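You operate a simulated robot arm through the tools that you are given. There is no shell and no other tool. Be economical: measure what you need, move in short steps, check, and stop when the job is done.

You run a simulated two-armed robot. Do the job below in one go: nothing can be reset, and whatever is moved stays where it is left.

JOB
Close the pack table drawer. Take the marked bottle on the top of the pack table and put it away on the top of the hold table. Put the grey pad on the top of the back table. Take the blue tin on the rollers past the closer and put it away on the lower shelf of the side table. Take the open bottle on the rollers past the closer and put it away on the lower shelf of the side table. Put the large jug on the rollers past the closer away on the top of the wall table. Put the white pad on the top of the grey table away on the top of the spill kit table. Take the white bottle from the top of the grey table and leave it on top of the beige small carton there. Fetch the small jug from the top of the wall table and set it on the lower shelf of the wall table. Open the cabinet three door, take the tape roll on the top of the wall table and put it away on the middle shelf of cabinet three and shut the door again. Close the small carton right flap. The order is free. Set down upright: marked bottle, blue tin, open bottle, large jug, white bottle, small jug.

The check looks at the end state, three seconds after you hand in, the way a careful person would. Anything else that was tipped, shoved, dropped, spilled or broken makes it a failure.

ROBOT AND FRAMES
Two 7-joint arms with two-finger parallel grippers on one trunk, on a base that drives. Base frame: it is fixed to the floor where the robot stands at the start and does not move with it; the origin is under the middle of the robot, x ahead of it, y to its left, z up; the surface under the hand at the start is at about z = 0.8. Lengths are in m, angles in rad, forces in N, time in s.
The left shoulder is at the start at [0.06, 0.189, 1.178], the right one opposite. With the tool pointing down near the work surface each hand reaches from about 0.1 to 0.64 m from the robot's upright axis, wherever it stands, measured 20 degrees to its own side. Places, roughly: blue tin [0.5, 2.75, 0.75]; cabinet three door [-8.4, 2, 0.7]; grey pad [0, -0.75, 0.75]; large jug [0, 3.25, 0.75]; lower shelf of the side table [-5.7, -2.3, 0.2]; lower shelf of the wall table [-7.2, -3.6, 0.2]; marked bottle [0, -0.5, 0.75]; middle shelf of cabinet three [-8.5, 2.2, 0.5]; open bottle [0, 3.25, 0.75]; pack table drawer [0.5, -0.2, 0.7]; small carton [2.5, 2.75, 0.75]; small carton right flap [1, 0, 1.1]; small jug [-7, -3.5, 0.75]; tape roll (11x11x5 cm) [-7.4, -3.3, 0.8]; top of the back table [-3.7, 0.9, 0.8]; top of the hold table [-1.8, -2.3, 0.8]; top of the spill kit table [-4.7, -4.5, 0.8]; top of the wall table [-7.1, -3.6, 0.8]; white bottle [2.25, 2.75, 1]; white pad [2.25, 3.25, 0.75]. Payload 3.43 kg a hand.
Tool frame (each hand has its own): the origin (TCP) lies between the finger pads and is the grasp point; the fingertips stand 0.03 m ahead of it; z points along the fingers, y is the line along which they close. The gripper opens to 0.094 m. The fingers are 0.028 m wide and 0.01 m thick; the gripper's body (0.05 by 0.096 m) begins 0.055 m behind the TCP.
Orientation is told as [roll, pitch, yaw] about the base's x, y, z axes, in that order, counted from this pose: with the fingers straight down and closing along the base's y, the tool's x points along the base's -x, its y along +y and its z along -z.

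CONTROLS
- The arms move only by the tool send_rows. It takes "left_series", "right_series" or both (then of equal length, played together; a hand with none holds still); each is a list that holds one entry, the list of rows, each a list of 6 numbers: the shift along the tool's x, y, z in m, then the turn, a rotation vector about the tool's x, y, z in rad. In form: [[[tx, ty, tz, wx, wy, wz], ...]]. A call has 1 to 12 rows; each row shifts and turns the commanded pose from where the row before left it, along the tool's axes as they then stand. "left_fingers" and "right_fingers" are, for a hand that has rows, the finger opening in m, from 0 to 0.094, set as the call begins (left out, the last holds). A row lasts 0.2 s, in which the tool goes at most 0.05 m and 0.15 rad; a call with a longer step from one row to the next is refused whole, and so is a gripper value outside its range. Where a pose cannot be reached the arm comes as near as it can. A force on the tool above 40 N (or 10 N above the force at the start of the call, whichever is more), or a blocked arm, ends the call early, and 0.2 s more pass. The fingers move at their own pace (about 0.153 m/s each) and stop on an object; they squeeze with about 21 N. The grip force told is the motor's: it shows also when the fingers shut on nothing. Time passes only in rows, and 0.2 s behind the last, so rows that do not move let the fingers close. It gives the time, the measured TCP pose, the force on the tool (base axes), the opening and the grip force at its end, in the units of the frame above (readings bear some noise), with the torque about the TCP (base axes, N m) and any sound that the robot's microphone picked up, and new pictures: "views" is both (left out), scene, wrist or none (wrist: the cameras of the hands that moved).
- Cameras (640 x 400 px; columns grow to the right, rows downward): "scene" is now at [-0.007, -0.0342, 1.7089]; the picture's right is [-0.52, -0.85, 0.00], its down [-0.76, 0.46, -0.46] and it looks along [0.39, -0.24, -0.89] (base axes); focal length 255 px, centre (320, 200). "left" rides on the left gripper at [0.076, -0.014, -0.103] in its tool frame; the picture's right is [0.18, 0.98, 0.00], its down [-0.75, 0.14, -0.64] and it looks along [-0.63, 0.12, 0.77] (tool axes); focal length 243 px, centre (320, 200). "right" rides on the right gripper at [0.076, 0.014, -0.103] in its tool frame; the picture's right is [-0.18, 0.98, 0.00], its down [-0.75, -0.14, -0.64] and it looks along [-0.63, -0.12, 0.77] (tool axes); focal length 243 px, centre (320, 200). There is no depth. A picture from a camera that has moved, and an enlarged one, comes with that camera's place and axes in the base frame and with its lens.
- slide_trunk(by): slides the trunk up (or, below 0, down) by that many m; the arms and the scene camera ride with it, the base frame stays. It gives what a move gives, with no picture.
- drive_base(legs): drives the robot by 1 to 6 legs, each [ahead, left, turn to the left] in m, m and rad, along the robot's own axes; the way and the turn of a leg run together, so that a leg with both is an arc; at most 1.5 m and 3.142 rad a leg. The arms and the cameras ride along, it lands a little off, and it stops where it bumps. It gives what a move gives, and a new picture of the scene camera.
- turn_head(pan, tilt): turns the head with the scene camera to pan (to the left, within 1.501 rad either way) and tilt (down, from -0.506 to 1.204), counted from straight ahead of the robot. It gives what a move gives, and a new picture of the scene camera.
- zoom(camera, box): a new picture of the part [left, top, right, bottom] of that camera's present view, enlarged. No time passes.
- sign_off(): hands the job in; it is judged then, once.

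Work in short steps. Places have to be worked out from the pictures, the camera data and where the tool is seen: move nearer, look again, correct. Check each grasp and each placing, and mend what went wrong. You have 546 turns and 360 pictures in all, those below and enlarged ones among them. Open the grippers and draw the arms clear of the work before you hand the job in, unless the task says otherwise.

The tools are called after "Call:" as name(argument=value, ...) on one line, values as JSON. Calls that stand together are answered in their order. send_rows: Moves the arms, as the interface text tells. Its arguments: {"type":"object","properties":{"left_series":{"type":"array"},"left_fingers":{"type":"number"},"right_series":{"type":"array"},"right_fingers":{"type":"number"},"views":{"type":"string","enum":["both","scene","wrist","none"]}},"required":[]} The other tools are called the same way: slide_trunk (by) slides the trunk up or down; drive_base (legs) drives the base; turn_head (pan, tilt) turns the head that bears the scene camera; zoom (camera, box) takes an enlarged picture of a part of a camera's view; sign_off () hands the job in.

At the start:

```text
time: 0.0
left_eef_pos: [0.2829, -0.0385, 1.2441]
left_ee_rot: [0.001, 0.001, 0.0]
left_contact_force: [0.2, 0.2, 0.1]
left_ft_torque: [0.0, 0.0, 0.0]
left_finger_gap: 0.0938
left_finger_force: 0.1
right_eef_pos: [0.2673, -0.3938, 1.2452]
right_ee_rot: [0.001, -0.001, 0.0]
right_contact_force: [-0.2, 0.6, -0.2]
right_ft_torque: [-0.03, -0.02, -0.03]
right_finger_gap: 0.094
right_finger_force: 0.1
trunk travel left (down, up): [-0.85, 0.14]
robot x, y, heading: [-0.006, 0.0031, 0.001]
head pan, tilt: [-0.548, 1.094]
```

scene: 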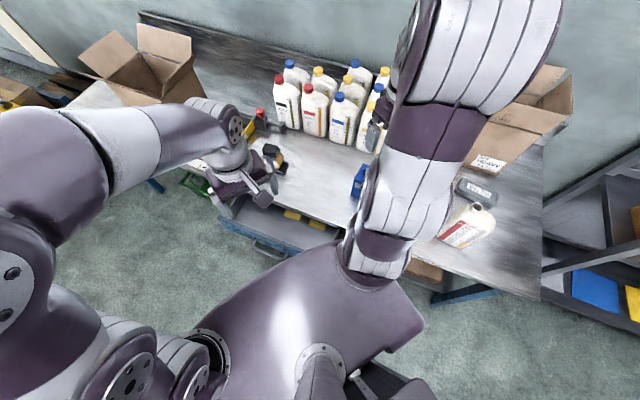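
right: 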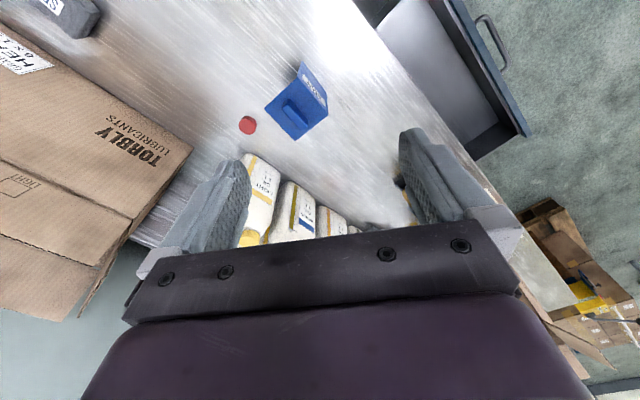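
left: 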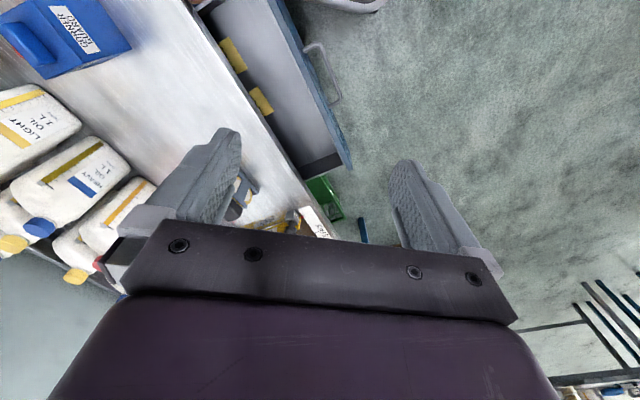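

I start by looking around: head first towards the pack table from straight ahead.

Call:
turn_head(pan=0.0, tilt=0.6)

Call:
turn_head(pan=-1.0, tilt=0.7)

Call:
turn_head(pan=1.2, tilt=0.4)

```text
time: 1.0
left_eef_pos: [0.2831, -0.0384, 1.2441]
left_ee_rot: [0.0, 0.0, 0.0]
left_contact_force: [-0.1, 0.0, 0.7]
left_ft_torque: [0.02, -0.01, 0.03]
left_finger_gap: 0.0942
left_finger_force: 0.2
right_eef_pos: [0.2677, -0.3938, 1.2456]
right_ee_rot: [-0.001, 0.0, -0.001]
right_contact_force: [0.1, -0.6, 0.9]
right_ft_torque: [-0.05, 0.01, 0.01]
right_finger_gap: 0.0939
right_finger_force: 0.1
trunk travel left (down, up): [-0.85, 0.14]
robot x, y, heading: [-0.0023, -0.0023, 0.003]
head pan, tilt: [0.0, 0.6]
camera scene: at [0.0271, -0.0012, 1.7471], right [0.0, -1.0, 0.0], down [-0.57, 0.0, -0.82], along [0.82, 0.0, -0.57], focal length 255 px, centre (320, 200)
```

scene: 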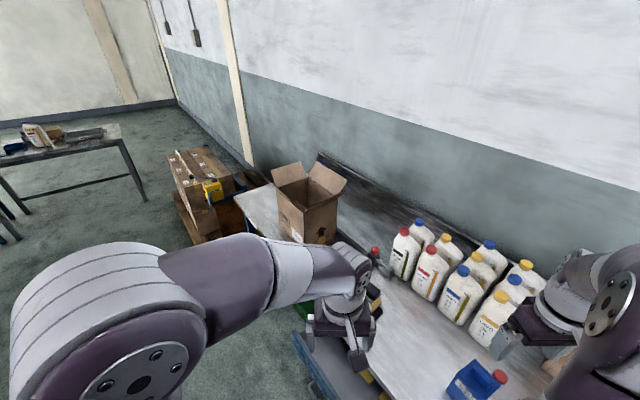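

```text
time: 2.2
left_eef_pos: [0.2833, -0.0379, 1.2443]
left_ee_rot: [-0.001, -0.001, 0.0]
left_contact_force: [-0.1, -0.4, -0.1]
left_ft_torque: [-0.03, -0.01, -0.04]
left_finger_gap: 0.094
left_finger_force: 0.1
right_eef_pos: [0.2679, -0.3934, 1.2442]
right_ee_rot: [0.001, -0.001, 0.0]
right_contact_force: [0.1, 0.4, 0.3]
right_ft_torque: [-0.02, -0.01, 0.03]
right_finger_gap: 0.0937
right_finger_force: 0.1
trunk travel left (down, up): [-0.85, 0.14]
robot x, y, heading: [0.0015, 0.0003, 0.002]
head pan, tilt: [-1.0, 0.7]
camera scene: at [-0.0153, -0.0726, 1.7386], right [-0.84, -0.54, 0.0], down [-0.35, 0.54, -0.76], along [0.41, -0.64, -0.64], focal length 255 px, centre (320, 200)
```

scene: 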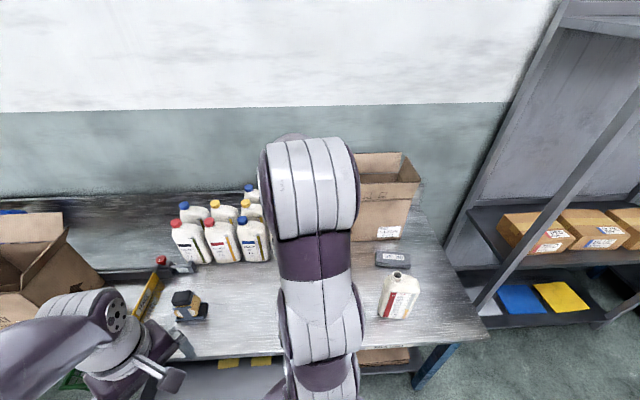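

```text
time: 4.3
left_eef_pos: [0.283, -0.0391, 1.2434]
left_ee_rot: [-0.001, 0.0, 0.001]
left_contact_force: [0.0, 0.2, 0.1]
left_ft_torque: [-0.02, 0.03, -0.01]
left_finger_gap: 0.0938
left_finger_force: 0.1
right_eef_pos: [0.268, -0.3935, 1.2443]
right_ee_rot: [0.001, 0.0, 0.0]
right_contact_force: [-0.7, -0.4, -0.6]
right_ft_torque: [0.0, 0.04, -0.03]
right_finger_gap: 0.0942
right_finger_force: 0.1
trunk travel left (down, up): [-0.85, 0.14]
robot x, y, heading: [-0.0008, -0.0003, 0.006]
head pan, tilt: [1.201, 0.4]
camera scene: at [-0.0277, 0.0852, 1.7654], right [0.93, -0.36, 0.0], down [-0.14, -0.36, -0.92], along [0.33, 0.86, -0.39], focal length 255 px, centre (320, 200)
```

scene: 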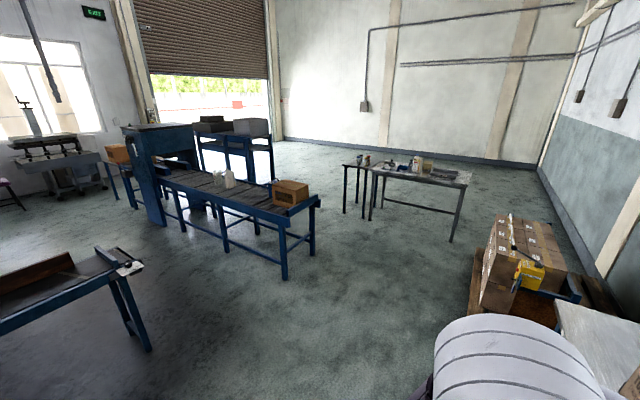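

The table edge runs along about [0.80, 0.60], i.e. the table faces heading ≈ -0.93 and is 0.39 m off. I back off 0.2 m and turn square to it, then look.

Call:
drive_base(legs=[[-0.12, 0.16, 0], [0, 0, -0.93]])

Call:
turn_head(pan=0.25, tilt=0.8)

Call:
turn_head(pan=-0.6, tilt=0.7)

```text
time: 8.3
left_eef_pos: [0.0155, -0.0927, 1.2447]
left_ee_rot: [0.0, 0.0, -0.938]
left_contact_force: [-0.3, 0.5, 0.9]
left_ft_torque: [-0.01, 0.0, 0.01]
left_finger_gap: 0.094
left_finger_force: 0.1
right_eef_pos: [-0.2794, -0.2903, 1.2449]
right_ee_rot: [0.002, 0.0, -0.935]
right_contact_force: [0.1, 0.8, 0.0]
right_ft_torque: [-0.04, 0.0, -0.01]
right_finger_gap: 0.094
right_finger_force: 0.1
trunk travel left (down, up): [-0.85, 0.14]
robot x, y, heading: [-0.1215, 0.1589, -0.936]
head pan, tilt: [1.201, 0.4]
camera scene: at [-0.0694, 0.23, 1.7654], right [0.26, -0.97, 0.0], down [-0.38, -0.1, -0.92], along [0.89, 0.24, -0.39], focal length 255 px, centre (320, 200)
```

scene: 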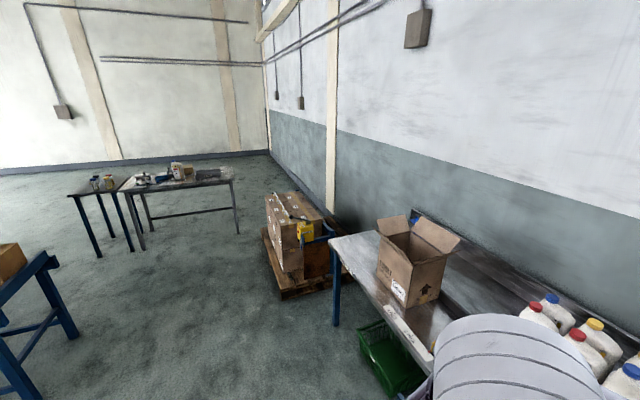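

```text
time: 9.6
left_eef_pos: [0.0147, -0.0923, 1.2453]
left_ee_rot: [0.001, 0.0, -0.936]
left_contact_force: [-0.4, -0.1, -0.2]
left_ft_torque: [0.04, 0.02, -0.02]
left_finger_gap: 0.0938
left_finger_force: 0.1
right_eef_pos: [-0.2799, -0.2915, 1.2455]
right_ee_rot: [-0.001, 0.0, -0.936]
right_contact_force: [-0.2, -0.4, 0.5]
right_ft_torque: [0.01, 0.0, -0.02]
right_finger_gap: 0.0943
right_finger_force: 0.0
trunk travel left (down, up): [-0.85, 0.14]
robot x, y, heading: [-0.1218, 0.1578, -0.941]
head pan, tilt: [0.25, 0.799]
camera scene: at [-0.0965, 0.1547, 1.7303], right [-0.63, -0.77, 0.0], down [-0.55, 0.45, -0.7], along [0.54, -0.44, -0.72], focal length 255 px, centre (320, 200)
```

scene: 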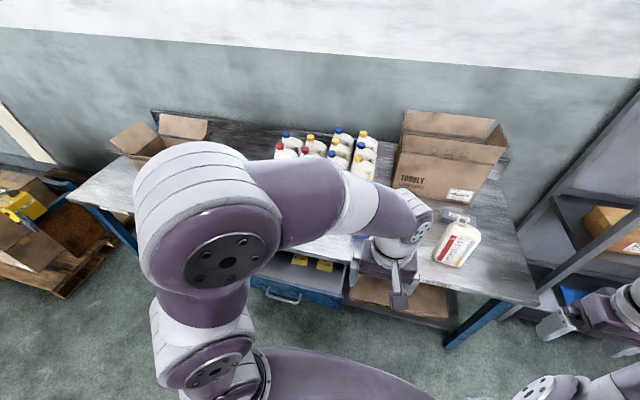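

```text
time: 10.7
left_eef_pos: [0.0153, -0.0913, 1.2447]
left_ee_rot: [0.001, 0.0, -0.934]
left_contact_force: [-0.6, 0.1, 0.1]
left_ft_torque: [0.02, -0.01, -0.04]
left_finger_gap: 0.094
left_finger_force: 0.0
right_eef_pos: [-0.2789, -0.2902, 1.2453]
right_ee_rot: [-0.001, 0.001, -0.934]
right_contact_force: [0.2, -0.6, -1.0]
right_ft_torque: [0.03, -0.03, -0.03]
right_finger_gap: 0.0938
right_finger_force: 0.1
trunk travel left (down, up): [-0.85, 0.14]
robot x, y, heading: [-0.1204, 0.1599, -0.938]
head pan, tilt: [-0.6, 0.7]
camera scene: at [-0.156, 0.1209, 1.7385], right [-1.0, -0.03, 0.0], down [-0.02, 0.64, -0.76], along [0.03, -0.76, -0.64], focal length 255 px, centre (320, 200)
```

scene: 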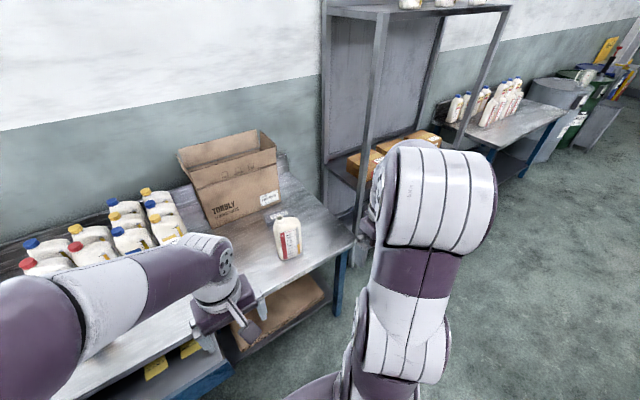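

The drawer handle is near robot-frame fwd 0.41, left 0.27, sticking out under the table. I move the left hand over to its side, behind it, with fingers shut, and look with the wrist camera.

Call:
send_rows(left_series=[[[0.015, 0.045, 0, 0, 0, 0], [0.015, 0.045, 0, 0, 0, 0], [0.015, 0.045, 0, 0, 0, 0], [0.015, 0.045, 0, 0, 0, 0], [0.015, 0.045, 0, 0, 0, 0], [0.01, 0.045, 0, 0, 0, 0], [0.0, 0.04, 0, 0, 0, 0], [0, 0, 0.04, 0, 0, 0], [0, 0, 0.04, 0, 0, 0], [0, 0, 0.04, 0, 0, 0], [0, 0, 0.04, 0, 0, 0], [0, 0, 0, 0, 0, 0]]], left_fingers=0, views="wrist")

Call:
turn_head(pan=0.6, tilt=1.1)

```text
time: 13.3
left_eef_pos: [0.228, 0.1444, 1.0876]
left_ee_rot: [-0.001, 0.0, -0.937]
left_contact_force: [0.2, -0.8, 0.7]
left_ft_torque: [-0.01, 0.0, 0.02]
left_finger_gap: 0.0
left_finger_force: 20.7
left hand out of reach, approached as far as the arm can: row 5, 6
right_eef_pos: [-0.281, -0.2896, 1.2437]
right_ee_rot: [0.001, 0.002, -0.937]
right_contact_force: [-0.2, 0.4, -0.2]
right_ft_torque: [0.03, -0.03, 0.04]
right_finger_gap: 0.0941
right_finger_force: 0.0
trunk travel left (down, up): [-0.85, 0.14]
robot x, y, heading: [-0.125, 0.1566, -0.936]
head pan, tilt: [-0.6, 0.7]
camera left: at [0.1714, 0.1982, 1.1894], right [0.68, 0.73, 0.0], down [0.56, -0.52, 0.64], along [0.47, -0.44, -0.77], focal length 243 px, centre (320, 200)
```

left: 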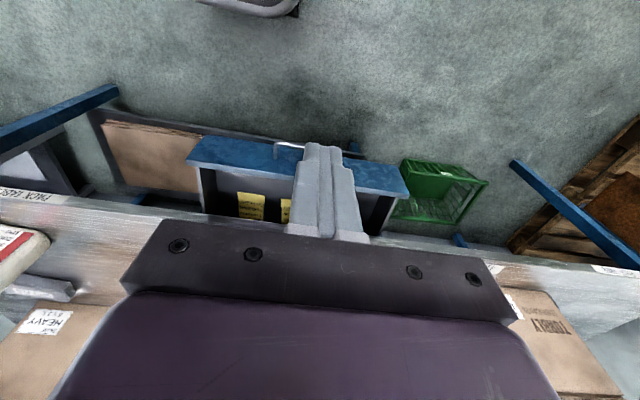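

```text
time: 14.7
left_eef_pos: [0.2288, 0.1435, 1.0879]
left_ee_rot: [0.001, 0.001, -0.936]
left_contact_force: [-0.4, -0.8, 0.3]
left_ft_torque: [-0.01, -0.01, -0.02]
left_finger_gap: 0.0
left_finger_force: 21.0
right_eef_pos: [-0.2805, -0.291, 1.2453]
right_ee_rot: [0.0, -0.001, -0.935]
right_contact_force: [0.1, 0.1, -0.2]
right_ft_torque: [0.01, -0.02, 0.0]
right_finger_gap: 0.0939
right_finger_force: 0.1
trunk travel left (down, up): [-0.85, 0.14]
robot x, y, heading: [-0.1245, 0.1616, -0.937]
head pan, tilt: [0.6, 1.1]
camera scene: at [-0.0992, 0.1849, 1.7086], right [-0.33, -0.94, 0.0], down [-0.84, 0.29, -0.45], along [0.43, -0.15, -0.89], focal length 255 px, centre (320, 200)
```

scene: 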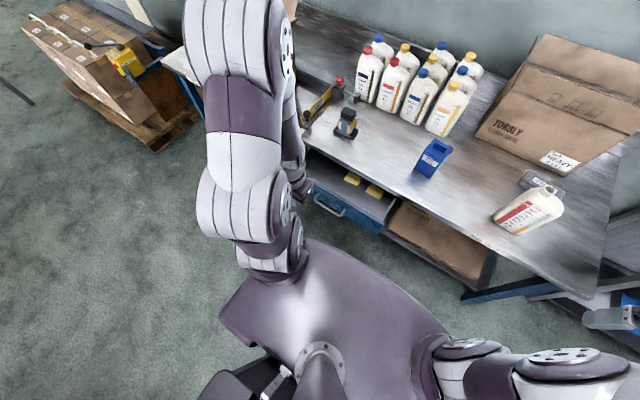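

Drawer front stands at fwd ≈0.455 (z 0.635–0.75), table edge ≈0.56. I lower the left hand in front of it and pitch the fingers forward.

Call:
send_rows(left_series=[[[-0.006, -0.003, 0.045, 0, 0, 0], [-0.006, -0.003, 0.045, 0, 0, 0], [-0.006, -0.003, 0.045, 0, 0, 0], [-0.006, -0.003, 0.045, 0, 0, 0], [-0.006, -0.003, 0.045, 0, 0, 0], [-0.006, -0.003, 0.045, 0, 0, 0], [0, 0, 0.04, 0, -0.15, 0], [0, 0, 0.02, 0, -0.15, 0], [0, 0, 0, 0, -0.15, 0], [0, 0, 0, 0, -0.15, 0], [0, 0, 0, 0, -0.15, 0], [0, 0, 0, 0, -0.15, 0]]], views="wrist")

```text
time: 17.3
left_eef_pos: [0.2373, 0.1008, 0.7584]
left_ee_rot: [0.001, -0.904, -0.937]
left_contact_force: [0.1, -0.3, -0.5]
left_ft_torque: [0.0, 0.01, -0.03]
left_finger_gap: 0.0
left_finger_force: 20.6
right_eef_pos: [-0.2809, -0.2884, 1.2449]
right_ee_rot: [0.0, 0.0, -0.938]
right_contact_force: [0.1, 0.1, 0.3]
right_ft_torque: [-0.01, -0.04, 0.02]
right_finger_gap: 0.0937
right_finger_force: 0.1
trunk travel left (down, up): [-0.85, 0.14]
robot x, y, heading: [-0.1229, 0.1589, -0.939]
head pan, tilt: [0.6, 1.1]
camera left: at [0.1506, 0.1963, 0.7612], right [0.72, 0.67, -0.14], down [0.09, 0.11, 0.99], along [0.68, -0.73, 0.02], focal length 243 px, centre (320, 200)
```

left: 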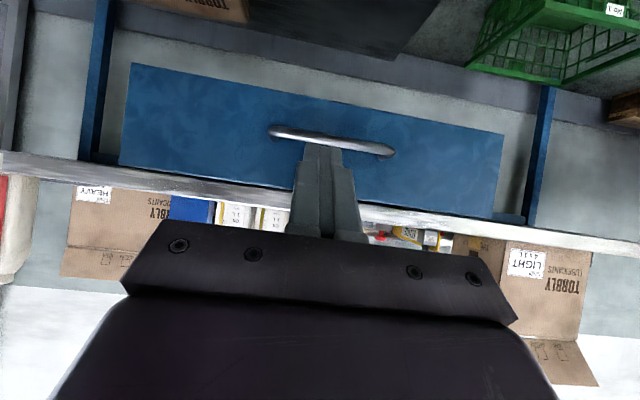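

Tips are just above the handle level in front of the panel; I push straight forward.

Call:
send_rows(left_series=[[[-0.0248, 0, 0.0313, 0, 0, 0], [-0.0248, 0, 0.0313, 0, 0, 0], [-0.0248, 0, 0.0313, 0, 0, 0], [-0.0248, 0, 0.0313, 0, 0, 0], [-0.0124, 0, 0.0157, 0, 0, 0], [-0.0124, 0, 0.0157, 0, 0, 0], [-0.0124, 0, 0.0157, 0, 0, 0], [-0.0124, 0, 0.0157, 0, 0, 0], [-0.0124, 0, 0.0157, 0, 0, 0]]], views="wrist")

```text
time: 19.3
left_eef_pos: [0.3914, -0.1092, 0.7578]
left_ee_rot: [0.0, -0.898, -0.937]
left_contact_force: [0.6, 0.4, 0.0]
left_ft_torque: [0.03, -0.01, 0.01]
left_finger_gap: 0.0
left_finger_force: 20.9
right_eef_pos: [-0.2791, -0.2909, 1.2449]
right_ee_rot: [-0.002, 0.0, -0.935]
right_contact_force: [0.4, -1.1, -0.2]
right_ft_torque: [-0.02, -0.02, 0.01]
right_finger_gap: 0.0939
right_finger_force: 0.1
trunk travel left (down, up): [-0.85, 0.14]
robot x, y, heading: [-0.1204, 0.1609, -0.935]
head pan, tilt: [0.6, 1.1]
camera left: at [0.3049, -0.0138, 0.7613], right [0.72, 0.67, -0.14], down [0.09, 0.11, 0.99], along [0.68, -0.73, 0.02], focal length 243 px, centre (320, 200)
```

left: 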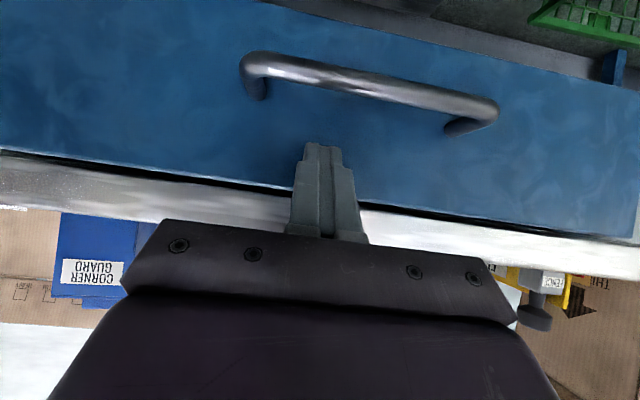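

No force yet; panel seems close to flush. I push on in small steps till it resists.

Call:
send_rows(left_series=[[[-0.0124, 0, 0.0157, 0, 0, 0], [-0.0062, 0, 0.0078, 0, 0, 0], [-0.0062, 0, 0.0078, 0, 0, 0], [-0.0062, 0, 0.0078, 0, 0, 0], [-0.0062, 0, 0.0078, 0, 0, 0]]], views="wrist")

```text
time: 20.5
left_eef_pos: [0.417, -0.1457, 0.751]
left_ee_rot: [-0.005, -0.881, -0.929]
left_contact_force: [-10.7, 12.7, 10.3]
left_ft_torque: [0.06, 0.04, -0.07]
left_finger_gap: 0.0
left_finger_force: 20.9
right_eef_pos: [-0.2821, -0.2883, 1.2461]
right_ee_rot: [-0.001, -0.003, -0.932]
right_contact_force: [-0.2, 0.8, -0.2]
right_ft_torque: [0.04, 0.01, 0.02]
right_finger_gap: 0.0937
right_finger_force: 0.0
trunk travel left (down, up): [-0.85, 0.14]
robot x, y, heading: [-0.1179, 0.1592, -0.935]
head pan, tilt: [0.6, 1.1]
stopped in row 5 (left hand): the force on the tool passed its limit at 45 N (the readings are from after the stop); the commanded pose is now the measured one
camera left: at [0.3299, -0.0502, 0.7575], right [0.72, 0.68, -0.14], down [0.11, 0.1, 0.99], along [0.69, -0.73, 0.0], focal length 243 px, centre (320, 200)
```

left: 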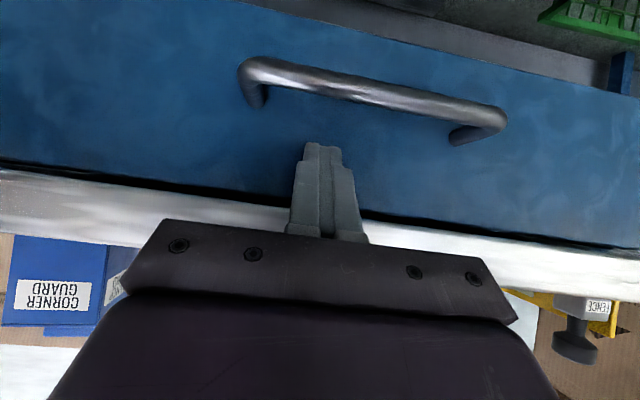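

It stopped hard at 45 N: drawer shut. I withdraw the hand back and raise it.

Call:
send_rows(left_series=[[[0.028, 0, -0.035, 0, 0, 0], [0.028, 0, -0.035, 0, 0, 0], [0.028, 0, -0.035, 0, 0, 0], [0.028, 0, -0.035, 0, 0, 0], [0.028, 0, -0.035, 0, 0, 0], [-0.02, 0, -0.015, 0, 0.15, 0], [-0.02, 0, -0.02, 0, 0.15, 0], [-0.01, 0, -0.03, 0, 0.15, 0], [0, 0, -0.04, 0, 0.15, 0], [0, 0, -0.04, 0, 0.15, 0], [0, 0, -0.04, 0, 0.13, 0], [0, 0, -0.04, 0, 0, 0]]], views="none")

Call:
turn_head(pan=0.4, tilt=0.9)

```text
time: 23.1
left_eef_pos: [0.2643, 0.0649, 0.9946]
left_ee_rot: [-0.003, 0.0, -0.934]
left_contact_force: [0.7, 0.4, -0.6]
left_ft_torque: [0.0, 0.01, 0.0]
left_finger_gap: 0.0001
left_finger_force: 20.4
right_eef_pos: [-0.2806, -0.2905, 1.2444]
right_ee_rot: [0.001, 0.0, -0.936]
right_contact_force: [0.8, 0.2, -0.4]
right_ft_torque: [-0.02, 0.0, -0.02]
right_finger_gap: 0.0939
right_finger_force: 0.1
trunk travel left (down, up): [-0.85, 0.14]
robot x, y, heading: [-0.1225, 0.159, -0.938]
head pan, tilt: [0.6, 1.1]
```

```text
time: 23.9
left_eef_pos: [0.2647, 0.0637, 0.9946]
left_ee_rot: [-0.002, -0.002, -0.934]
left_contact_force: [0.1, -0.3, 0.8]
left_ft_torque: [-0.02, -0.02, -0.03]
left_finger_gap: 0.0
left_finger_force: 21.1
right_eef_pos: [-0.2803, -0.2897, 1.2444]
right_ee_rot: [0.001, 0.0, -0.936]
right_contact_force: [-0.5, 0.3, 0.3]
right_ft_torque: [0.04, 0.01, 0.01]
right_finger_gap: 0.0941
right_finger_force: 0.1
trunk travel left (down, up): [-0.85, 0.14]
robot x, y, heading: [-0.1191, 0.1561, -0.936]
head pan, tilt: [0.4, 0.901]
camera scene: at [-0.0942, 0.1678, 1.7224], right [-0.51, -0.86, 0.0], down [-0.67, 0.4, -0.62], along [0.53, -0.32, -0.78], focal length 255 px, centre (320, 200)
```

scene: 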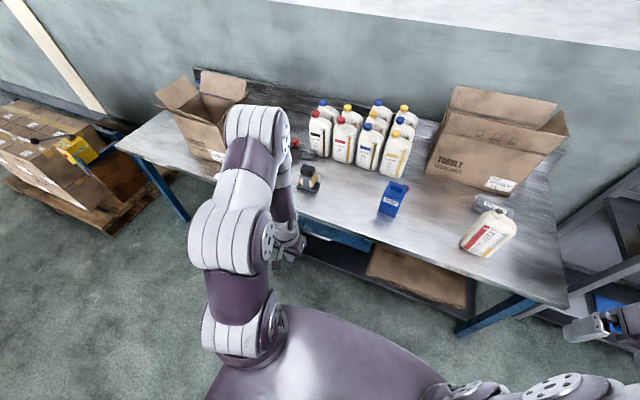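

Drawer is shut. Next the open-flapped small carton on the left end of the pack table: I drive left along the table and look.

Call:
drive_base(legs=[[0, 0.75, 0]])

Call:
turn_head(pan=-0.1, tilt=0.75)

```text
time: 27.9
left_eef_pos: [0.8602, 0.5114, 0.9948]
left_ee_rot: [-0.002, -0.001, -0.924]
left_contact_force: [-0.1, -0.4, -0.5]
left_ft_torque: [0.02, 0.03, 0.0]
left_finger_gap: 0.0
left_finger_force: 20.8
right_eef_pos: [0.3196, 0.1512, 1.2445]
right_ee_rot: [-0.001, 0.001, -0.924]
right_contact_force: [-0.3, 0.0, -0.2]
right_ft_torque: [-0.02, -0.01, 0.0]
right_finger_gap: 0.094
right_finger_force: 0.0
trunk travel left (down, up): [-0.85, 0.14]
robot x, y, heading: [0.4715, 0.6019, -0.926]
head pan, tilt: [0.4, 0.901]
camera scene: at [0.4995, 0.6118, 1.7224], right [-0.5, -0.87, 0.0], down [-0.68, 0.39, -0.62], along [0.54, -0.31, -0.78], focal length 255 px, centre (320, 200)
```

scene: 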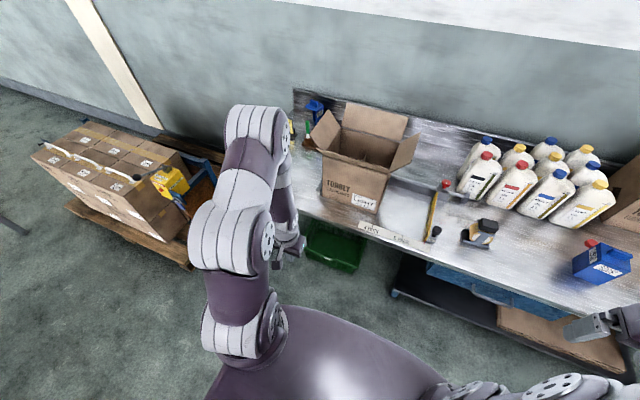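

```text
time: 28.8
left_eef_pos: [0.8592, 0.513, 0.9955]
left_ee_rot: [-0.002, -0.001, -0.923]
left_contact_force: [-0.1, -0.2, 0.4]
left_ft_torque: [0.02, -0.04, -0.03]
left_finger_gap: 0.0
left_finger_force: 21.2
right_eef_pos: [0.3206, 0.1522, 1.2444]
right_ee_rot: [-0.001, 0.0, -0.923]
right_contact_force: [-0.2, 0.5, 0.0]
right_ft_torque: [0.0, 0.01, 0.0]
right_finger_gap: 0.094
right_finger_force: 0.1
trunk travel left (down, up): [-0.85, 0.14]
robot x, y, heading: [0.4727, 0.6067, -0.923]
head pan, tilt: [-0.099, 0.75]
camera scene: at [0.4778, 0.5792, 1.7343], right [-0.85, -0.52, 0.0], down [-0.36, 0.58, -0.73], along [0.38, -0.62, -0.68], focal length 255 px, centre (320, 200)
```

scene: 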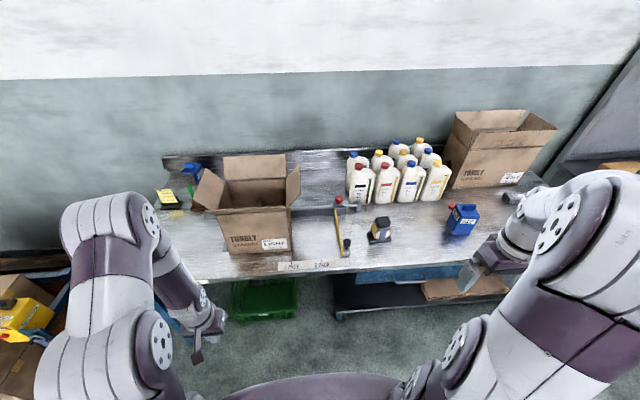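

Let me zoom on the small carton.

Call:
zoom(camera="scene", box=[180, 140, 320, 270])

```text
3.08 times, centred on (250, 205) of scene
camera zoom: at [0.4778, 0.5792, 1.7343], right [-0.85, -0.52, 0.0], down [-0.36, 0.58, -0.73], along [0.38, -0.62, -0.68], focal length 784 px, centre (535, 185)
```

zoom: 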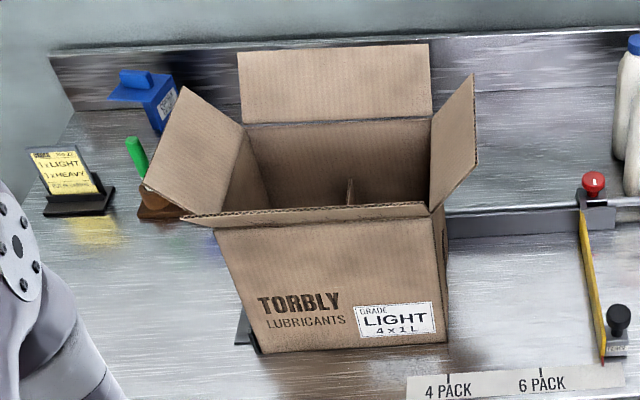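

Carton: front face at fwd 0.70, depth 0.18, hinge of right flap at left≈0.05, z≈1.06, flap tip leaning out at left≈-0.01, z≈1.14. I raise and draw back the left hand, then drive 0.2 m closer.

Call:
send_rows(left_series=[[[0.03, 0, -0.038, 0, 0, 0], [0.03, 0, -0.038, 0, 0, 0], [0.03, 0, -0.038, 0, 0, 0], [0.02, 0.02, -0.038, 0, 0, 0], [0, 0.03, -0.038, 0, 0, 0], [0, 0.03, -0.038, 0, 0, 0]]], right_series=[[[0, 0, 0, 0, 0, 0], [0, 0, 0, 0, 0, 0], [0, 0, 0, 0, 0, 0], [0, 0, 0, 0, 0, 0], [0, 0, 0, 0, 0, 0], [0, 0, 0, 0, 0, 0]]], right_fingers=0, views="none")

Call:
drive_base(legs=[[0.2, 0, -0.03]])

```text
time: 30.2
left_eef_pos: [0.8569, 0.6499, 1.2254]
left_ee_rot: [-0.004, -0.003, -0.923]
left_contact_force: [-0.1, 1.0, -0.4]
left_ft_torque: [-0.03, 0.04, -0.02]
left_finger_gap: 0.0001
left_finger_force: 21.2
right_eef_pos: [0.3193, 0.1523, 1.2445]
right_ee_rot: [0.0, 0.0, -0.924]
right_contact_force: [0.2, -0.7, 0.4]
right_ft_torque: [0.03, -0.04, 0.01]
right_finger_gap: 0.0002
right_finger_force: 21.3
trunk travel left (down, up): [-0.85, 0.14]
robot x, y, heading: [0.4721, 0.6008, -0.924]
head pan, tilt: [-0.099, 0.75]
```

```text
time: 31.8
left_eef_pos: [0.9747, 0.4798, 1.2235]
left_ee_rot: [-0.003, -0.003, -0.955]
left_contact_force: [0.1, 0.4, -1.2]
left_ft_torque: [-0.01, 0.03, 0.01]
left_finger_gap: 0.0002
left_finger_force: 21.5
right_eef_pos: [0.4229, -0.0013, 1.246]
right_ee_rot: [0.0, -0.002, -0.953]
right_contact_force: [-0.1, 0.3, -0.5]
right_ft_torque: [-0.02, -0.03, -0.01]
right_finger_gap: 0.0
right_finger_force: 20.8
trunk travel left (down, up): [-0.85, 0.14]
robot x, y, heading: [0.5895, 0.4432, -0.952]
head pan, tilt: [-0.099, 0.75]
camera scene: at [0.5926, 0.4215, 1.7344], right [-0.87, -0.5, 0.0], down [-0.34, 0.59, -0.73], along [0.36, -0.64, -0.68], focal length 255 px, centre (320, 200)
```

scene: 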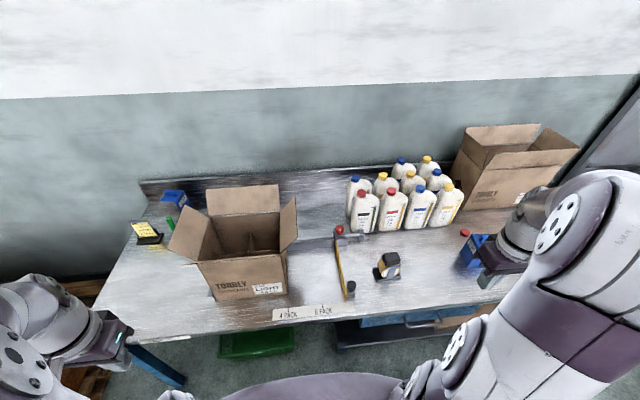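

I bring the right hand over to the right side of that flap, still high, and look with its camera.

Call:
send_rows(right_series=[[[-0.031, 0.03, 0, 0, 0, 0], [-0.031, 0.03, 0, 0, 0, 0], [-0.031, 0.03, 0, 0, 0, 0], [-0.031, 0.03, 0, 0, 0, 0], [-0.031, 0.03, 0, 0, 0, 0], [-0.031, 0.03, 0, 0, 0, 0], [-0.031, 0.03, 0, 0, 0, 0], [-0.031, 0.03, 0, 0, 0, 0], [-0.031, 0.03, 0, 0, 0, 0], [-0.031, 0.03, 0, 0, 0, 0]]], views="both")

```text
time: 34.0
left_eef_pos: [0.976, 0.4786, 1.2232]
left_ee_rot: [-0.003, -0.003, -0.953]
left_contact_force: [-0.8, 0.1, -0.2]
left_ft_torque: [0.03, 0.03, 0.02]
left_finger_gap: 0.0001
left_finger_force: 21.5
right_eef_pos: [0.8136, -0.0396, 1.1704]
right_ee_rot: [0.0, -0.003, -0.955]
right_contact_force: [-0.5, -0.3, 0.5]
right_ft_torque: [0.03, 0.01, 0.03]
right_finger_gap: 0.0002
right_finger_force: 20.6
right hand out of reach, approached as far as the arm can: row 6, 7, 8, 9, 10
trunk travel left (down, up): [-0.85, 0.14]
robot x, y, heading: [0.5889, 0.442, -0.95]
head pan, tilt: [-0.099, 0.75]
camera scene: at [0.5956, 0.4194, 1.7343], right [-0.87, -0.5, 0.0], down [-0.34, 0.59, -0.73], along [0.36, -0.64, -0.68], focal length 255 px, centre (320, 200)
camera right: at [0.7814, 0.0302, 1.2731], right [0.91, 0.42, 0.0], down [0.32, -0.7, 0.64], along [0.27, -0.58, -0.77], focal length 243 px, centre (320, 200)
```

scene: 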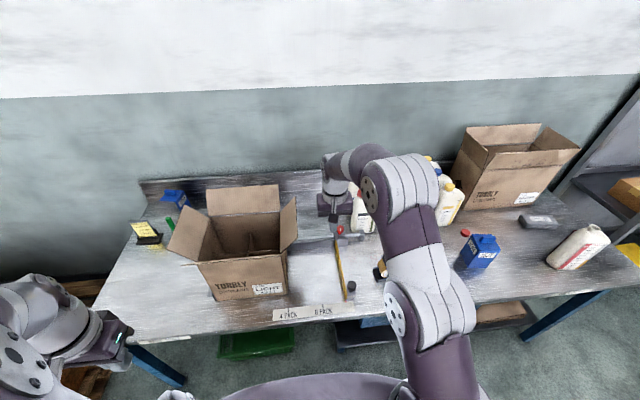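
right: 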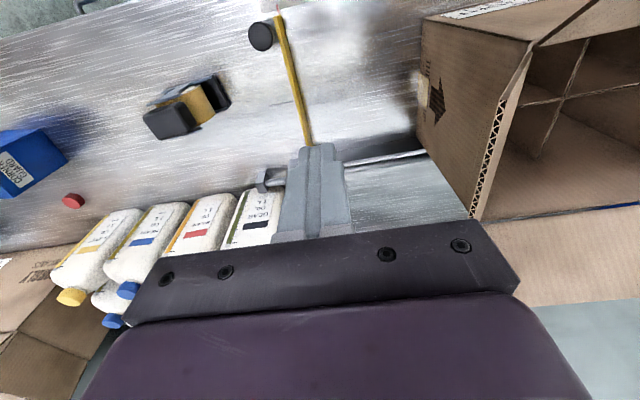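

The hand is at fwd 0.52, beside the flap. I pitch the fingers forward to gain reach along the flap.

Call:
send_rows(right_series=[[[0, 0, 0, 0, -0.15, 0], [0, 0, 0, 0, -0.15, 0], [0, 0, 0, 0, -0.15, 0], [0, 0, 0, 0, -0.15, 0], [0, 0, 0, 0, -0.15, 0], [0, 0, 0, 0, -0.15, 0], [0, 0, 0, 0, -0.15, 0]]], views="wrist")

```text
time: 35.6
left_eef_pos: [0.9758, 0.4791, 1.2248]
left_ee_rot: [-0.003, -0.002, -0.953]
left_contact_force: [-0.3, 0.1, -0.7]
left_ft_torque: [0.01, 0.0, 0.03]
left_finger_gap: 0.0001
left_finger_force: 20.3
right_eef_pos: [0.8109, -0.0388, 1.1722]
right_ee_rot: [-0.002, -1.051, -0.953]
right_contact_force: [-0.5, -0.3, -0.2]
right_ft_torque: [-0.01, -0.01, 0.02]
right_finger_gap: 0.0001
right_finger_force: 21.4
trunk travel left (down, up): [-0.85, 0.14]
robot x, y, heading: [0.5846, 0.442, -0.954]
head pan, tilt: [-0.099, 0.75]
camera right: at [0.7503, 0.0716, 1.1571], right [0.85, 0.49, 0.16], down [-0.22, 0.07, 0.97], along [0.47, -0.87, 0.17], focal length 243 px, centre (320, 200)
```

right: 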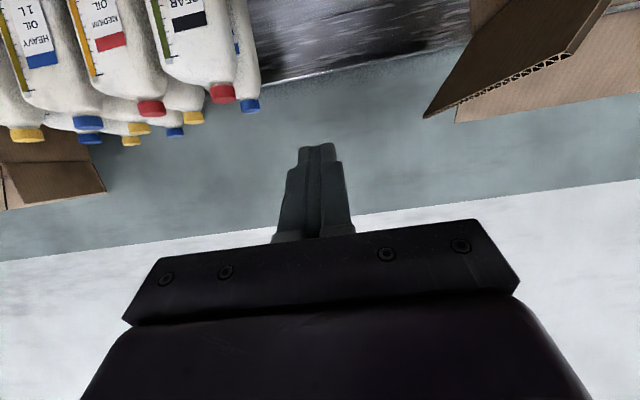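

I check the front flap's posture before sweeping over it.

Call:
zoom(camera="scene", box=[160, 170, 400, 320])

```text
2.67 times, centred on (280, 245) of scene
camera zoom: at [0.5948, 0.4193, 1.7343], right [-0.87, -0.5, 0.0], down [-0.34, 0.59, -0.73], along [0.36, -0.64, -0.68], focal length 679 px, centre (427, 80)
```

zoom: 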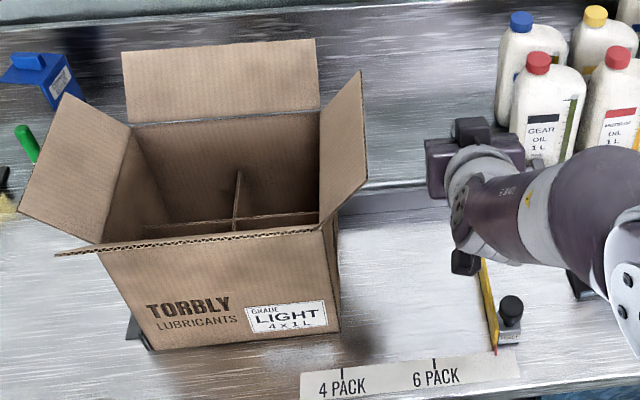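

Front flap leans out toward me, so I should come over it steeply: raise the trunk, use pitch 0.5, and set the fingertips right of the flap.

Call:
slide_trunk(by=0.12)

Call:
send_rows(right_series=[[[0, 0, 0, 0, 0.14, 0], [0, 0, 0, 0, 0.14, 0], [0, 0, 0, 0, 0.14, 0], [0, 0, 0, 0, 0.13, 0], [0.009, 0, 0.042, 0, 0, 0], [0.009, 0, 0.042, 0, 0, 0], [0.009, 0, 0.042, 0, 0, 0], [0.008, 0, 0.042, 0, 0, 0]]], views="both")

```text
time: 37.1
left_eef_pos: [0.975, 0.4792, 1.3426]
left_ee_rot: [-0.002, 0.0, -0.953]
left_contact_force: [-0.1, 0.7, 0.1]
left_ft_torque: [0.03, 0.03, -0.02]
left_finger_gap: 0.0
left_finger_force: 20.6
right_eef_pos: [0.8112, -0.0401, 1.2913]
right_ee_rot: [-0.001, -1.049, -0.953]
right_contact_force: [0.0, 0.8, -0.3]
right_ft_torque: [-0.03, 0.0, -0.02]
right_finger_gap: 0.0003
right_finger_force: 21.0
trunk travel left (down, up): [-0.97, 0.02]
robot x, y, heading: [0.5887, 0.4433, -0.952]
head pan, tilt: [-0.099, 0.75]
```

```text
time: 38.9
left_eef_pos: [0.9755, 0.4774, 1.3453]
left_ee_rot: [-0.003, 0.001, -0.952]
left_contact_force: [0.5, -0.3, -0.1]
left_ft_torque: [-0.02, -0.02, -0.02]
left_finger_gap: 0.0
left_finger_force: 20.8
right_eef_pos: [0.8453, -0.0966, 1.1344]
right_ee_rot: [-0.014, -0.563, -0.954]
right_contact_force: [-0.4, 0.1, -0.2]
right_ft_torque: [0.0, 0.01, -0.02]
right_finger_gap: 0.0002
right_finger_force: 21.2
right hand out of reach, approached as far as the arm can: row 4
trunk travel left (down, up): [-0.97, 0.02]
robot x, y, heading: [0.5904, 0.4426, -0.953]
head pan, tilt: [-0.099, 0.75]
camera scene: at [0.595, 0.4177, 1.8543], right [-0.87, -0.5, 0.0], down [-0.34, 0.59, -0.73], along [0.36, -0.63, -0.68], focal length 255 px, centre (320, 200)
camera right: at [0.7893, 0.01, 1.1797], right [0.9, 0.43, 0.09], down [0.06, -0.32, 0.95], along [0.44, -0.84, -0.31], focal length 243 px, centre (320, 200)
```

scene: 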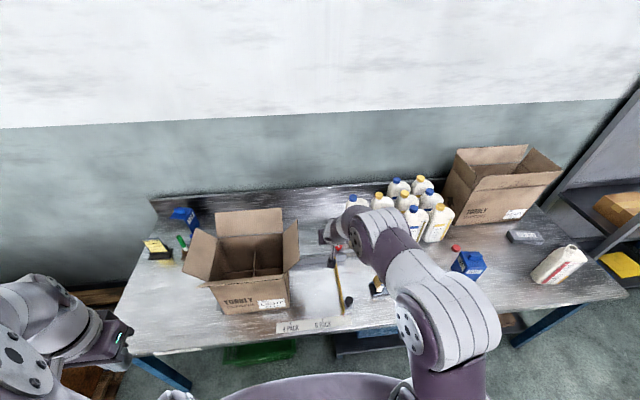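
right: 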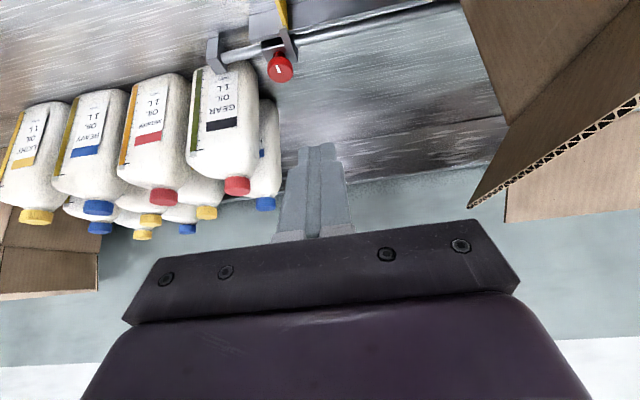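

Positioned: fingertips at z≈1.11, 0.1 m right of the flap, mid-depth. I sweep left.

Call:
send_rows(right_series=[[[0, 0.03, 0, 0, 0, 0], [0, 0.03, 0, 0, 0, 0], [0, 0.03, 0, 0, 0, 0], [0, 0.03, 0, 0, 0, 0], [0, 0.03, 0, 0, 0, 0], [0, 0.025, 0, 0, 0, 0], [0, 0.025, 0, 0, 0, 0]]], views="both")

```text
time: 40.5
left_eef_pos: [0.9755, 0.4788, 1.3424]
left_ee_rot: [-0.004, -0.003, -0.952]
left_contact_force: [0.1, 0.2, 1.3]
left_ft_torque: [0.0, 0.02, 0.04]
left_finger_gap: 0.0003
left_finger_force: 21.0
right_eef_pos: [1.0091, 0.0208, 1.1316]
right_ee_rot: [-0.015, -0.564, -0.956]
right_contact_force: [0.4, -0.1, 0.6]
right_ft_torque: [-0.01, 0.01, -0.01]
right_finger_gap: 0.0001
right_finger_force: 21.2
trunk travel left (down, up): [-0.97, 0.02]
robot x, y, heading: [0.5867, 0.4472, -0.957]
head pan, tilt: [-0.099, 0.75]
camera scene: at [0.5952, 0.4202, 1.8543], right [-0.87, -0.5, 0.0], down [-0.34, 0.59, -0.73], along [0.36, -0.64, -0.68], focal length 255 px, centre (320, 200)
camera right: at [0.9543, 0.1271, 1.1778], right [0.9, 0.44, 0.09], down [0.06, -0.31, 0.95], along [0.44, -0.84, -0.31], focal length 243 px, centre (320, 200)
```

scene: 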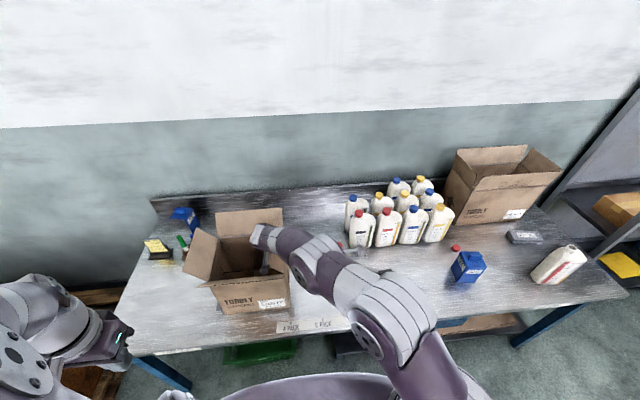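
right: 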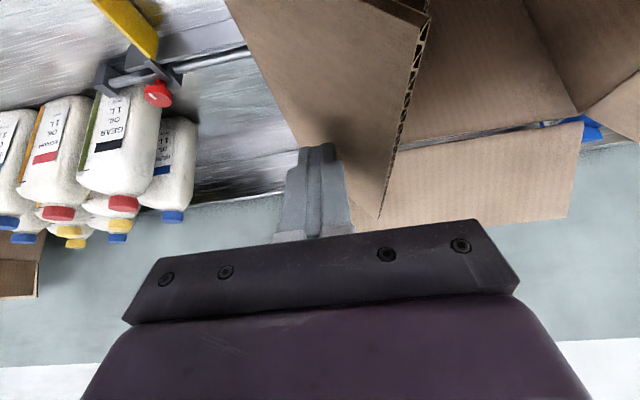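

The flap is being carried, now about upright. I continue left and a bit down.

Call:
send_rows(right_series=[[[0, 0.025, 0, 0, 0, 0], [0, 0.025, 0, 0, 0, 0], [0, 0.02, 0, 0, 0, 0], [0.005, 0.01, 0.01, 0, 0, 0], [0.005, 0.005, 0.01, 0, 0, 0], [0.005, 0, 0.01, 0, 0, 0]]], views="both")

```text
time: 41.9
left_eef_pos: [0.9751, 0.4782, 1.343]
left_ee_rot: [-0.002, -0.002, -0.953]
left_contact_force: [-0.7, -1.2, -0.2]
left_ft_torque: [-0.01, 0.01, 0.0]
left_finger_gap: 0.0002
left_finger_force: 20.5
right_eef_pos: [1.0797, 0.0673, 1.0984]
right_ee_rot: [-0.013, -0.565, -0.954]
right_contact_force: [0.2, -1.0, -0.3]
right_ft_torque: [0.03, 0.02, -0.01]
right_finger_gap: 0.0
right_finger_force: 20.6
trunk travel left (down, up): [-0.97, 0.02]
robot x, y, heading: [0.5903, 0.4479, -0.953]
head pan, tilt: [-0.099, 0.75]
camera scene: at [0.5942, 0.4193, 1.8543], right [-0.87, -0.5, 0.0], down [-0.34, 0.59, -0.73], along [0.36, -0.64, -0.68], focal length 255 px, centre (320, 200)
camera right: at [1.0239, 0.1725, 1.1437], right [0.9, 0.44, 0.09], down [0.06, -0.31, 0.95], along [0.44, -0.84, -0.31], focal length 243 px, centre (320, 200)
```

scene: 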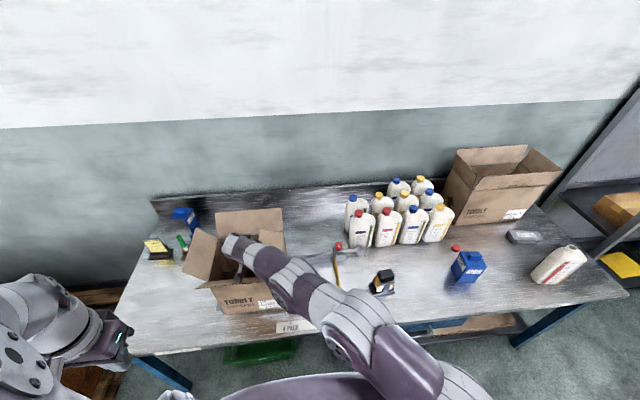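
right: 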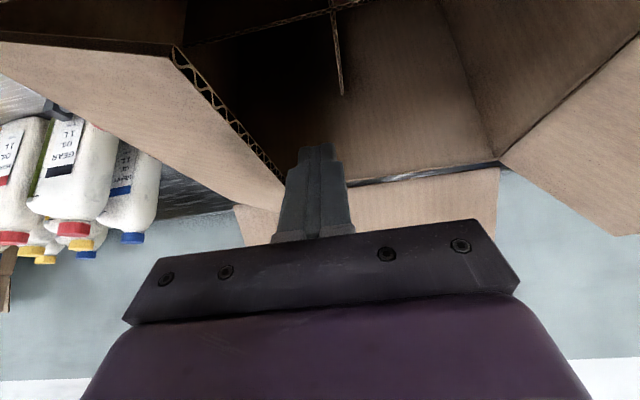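

The flap looks level now at z≈1.06. I lift the hand straight up and clear to the right, then check it stays.

Call:
send_rows(right_series=[[[-0.021, 0, -0.034, 0, 0, 0], [-0.021, 0, -0.034, 0, 0, 0], [-0.021, 0, -0.034, 0, 0, 0], [-0.021, 0, -0.034, 0, 0, 0], [0, -0.04, 0, 0, 0, 0], [0, -0.045, 0, 0, 0, 0], [0, -0.045, 0, 0, 0, 0], [0, -0.045, 0, 0, 0, 0], [0, -0.045, 0, 0, 0, 0], [0.02, -0.04, 0, 0, 0, 0], [0.03, -0.03, 0, 0, 0, 0], [0.03, -0.03, 0, 0, 0, 0]]], views="none")

Call:
zoom(camera="scene", box=[160, 170, 400, 320])

```text
time: 44.5
left_eef_pos: [0.9726, 0.4789, 1.3445]
left_ee_rot: [-0.002, -0.004, -0.954]
left_contact_force: [-0.2, -1.0, 0.8]
left_ft_torque: [-0.01, 0.01, -0.02]
left_finger_gap: 0.0
left_finger_force: 20.8
right_eef_pos: [0.7777, -0.0565, 1.2193]
right_ee_rot: [-0.013, -0.567, -0.954]
right_contact_force: [-0.4, 0.3, -1.1]
right_ft_torque: [0.0, -0.01, -0.01]
right_finger_gap: 0.0
right_finger_force: 21.2
trunk travel left (down, up): [-0.97, 0.02]
robot x, y, heading: [0.5917, 0.447, -0.953]
head pan, tilt: [-0.099, 0.75]
```

```text
2.67 times, centred on (280, 245) of scene
camera zoom: at [0.592, 0.4199, 1.8543], right [-0.87, -0.5, 0.0], down [-0.34, 0.59, -0.73], along [0.36, -0.64, -0.68], focal length 679 px, centre (427, 80)
```

zoom: 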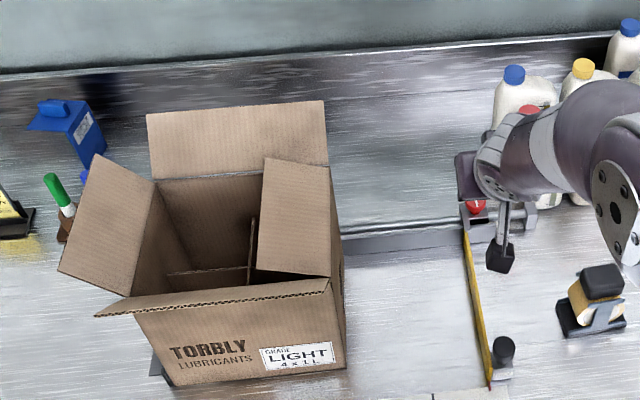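

Measured against the hinge, the flap still stands up about 18°. I press it down from above at its outer half.

Call:
send_rows(right_series=[[[-0.017, 0.04, 0.011, 0, 0, 0], [-0.017, 0.04, 0.011, 0, 0, 0], [-0.016, 0.04, 0.01, 0, 0, 0], [0, 0.045, 0, 0, 0, 0], [0, 0.045, 0, 0, 0, 0], [0, 0.045, 0, 0, 0, 0], [0.019, 0.005, 0.03, 0, 0, 0], [0.019, 0, 0.03, 0, 0, 0], [0.016, 0, 0.025, 0, 0, 0], [0.008, 0, 0.013, 0, 0, 0], [0.008, 0, 0.013, 0, 0, 0], [0, 0, 0, 0, 0, 0]]], views="wrist")

```text
time: 47.1
left_eef_pos: [0.9733, 0.4811, 1.3449]
left_ee_rot: [-0.003, -0.003, -0.953]
left_contact_force: [0.7, -0.6, -0.1]
left_ft_torque: [-0.02, 0.0, 0.0]
left_finger_gap: 0.0
left_finger_force: 21.6
right_eef_pos: [1.0256, 0.0403, 1.0886]
right_ee_rot: [-0.008, -0.575, -0.957]
right_contact_force: [5.1, -4.7, 22.8]
right_ft_torque: [-0.27, -0.2, -0.05]
right_finger_gap: 0.0
right_finger_force: 21.0
trunk travel left (down, up): [-0.97, 0.02]
robot x, y, heading: [0.5857, 0.4473, -0.956]
head pan, tilt: [-0.099, 0.75]
camera right: at [0.9697, 0.1459, 1.1341], right [0.9, 0.44, 0.09], down [0.05, -0.31, 0.95], along [0.44, -0.84, -0.3], focal length 243 px, centre (320, 200)
```

right: 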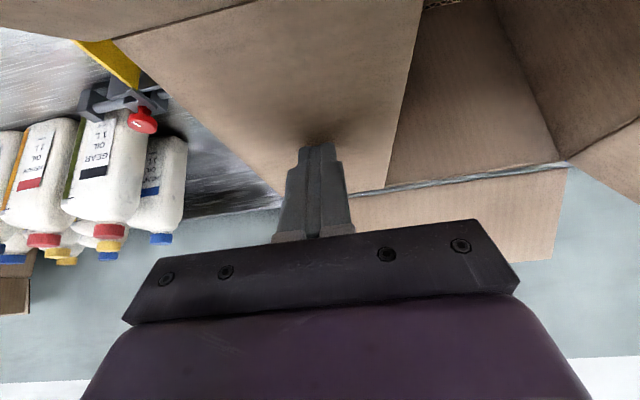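

It meets a firm stop with the tip at z≈1.063 (23 N): the flap is level. I lift off and check.

Call:
send_rows(right_series=[[[-0.011, 0, -0.017, 0, 0, 0], [-0.021, 0, -0.034, 0, 0, 0], [-0.021, 0, -0.034, 0, 0, 0], [-0.021, 0, -0.034, 0, 0, 0], [0, -0.04, 0, 0, 0, 0], [0, -0.045, 0, 0, 0, 0], [0, -0.045, 0, 0, 0, 0], [0, -0.045, 0, 0, 0, 0], [0, -0.045, 0, 0, 0, 0], [0.02, -0.04, 0, 0, 0, 0], [0.03, -0.03, 0, 0, 0, 0], [0.03, -0.03, 0, 0, 0, 0]]], views="none")

Call:
zoom(camera="scene", box=[160, 170, 400, 320])

```text
time: 49.7
left_eef_pos: [0.9734, 0.4777, 1.344]
left_ee_rot: [-0.001, -0.002, -0.952]
left_contact_force: [-0.8, -0.2, 0.3]
left_ft_torque: [-0.02, -0.03, 0.02]
left_finger_gap: 0.0
left_finger_force: 20.5
right_eef_pos: [0.7208, -0.0875, 1.1841]
right_ee_rot: [-0.012, -0.565, -0.955]
right_contact_force: [0.2, -0.3, -1.5]
right_ft_torque: [0.0, -0.05, 0.01]
right_finger_gap: 0.0
right_finger_force: 20.7
trunk travel left (down, up): [-0.97, 0.02]
robot x, y, heading: [0.5902, 0.4442, -0.954]
head pan, tilt: [-0.099, 0.75]
```

```text
2.67 times, centred on (280, 245) of scene
camera zoom: at [0.5921, 0.4195, 1.8543], right [-0.87, -0.5, 0.0], down [-0.34, 0.59, -0.73], along [0.36, -0.64, -0.68], focal length 679 px, centre (427, 80)
```

zoom: 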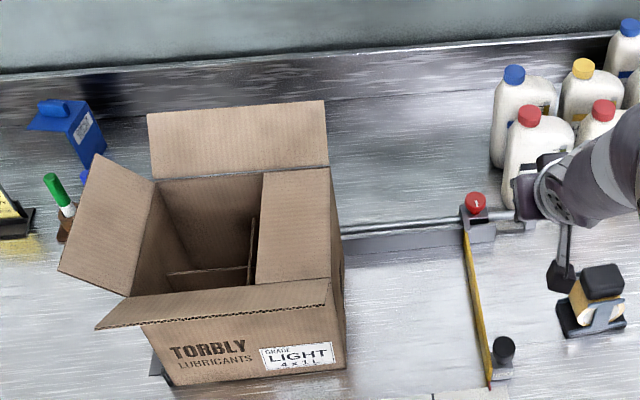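

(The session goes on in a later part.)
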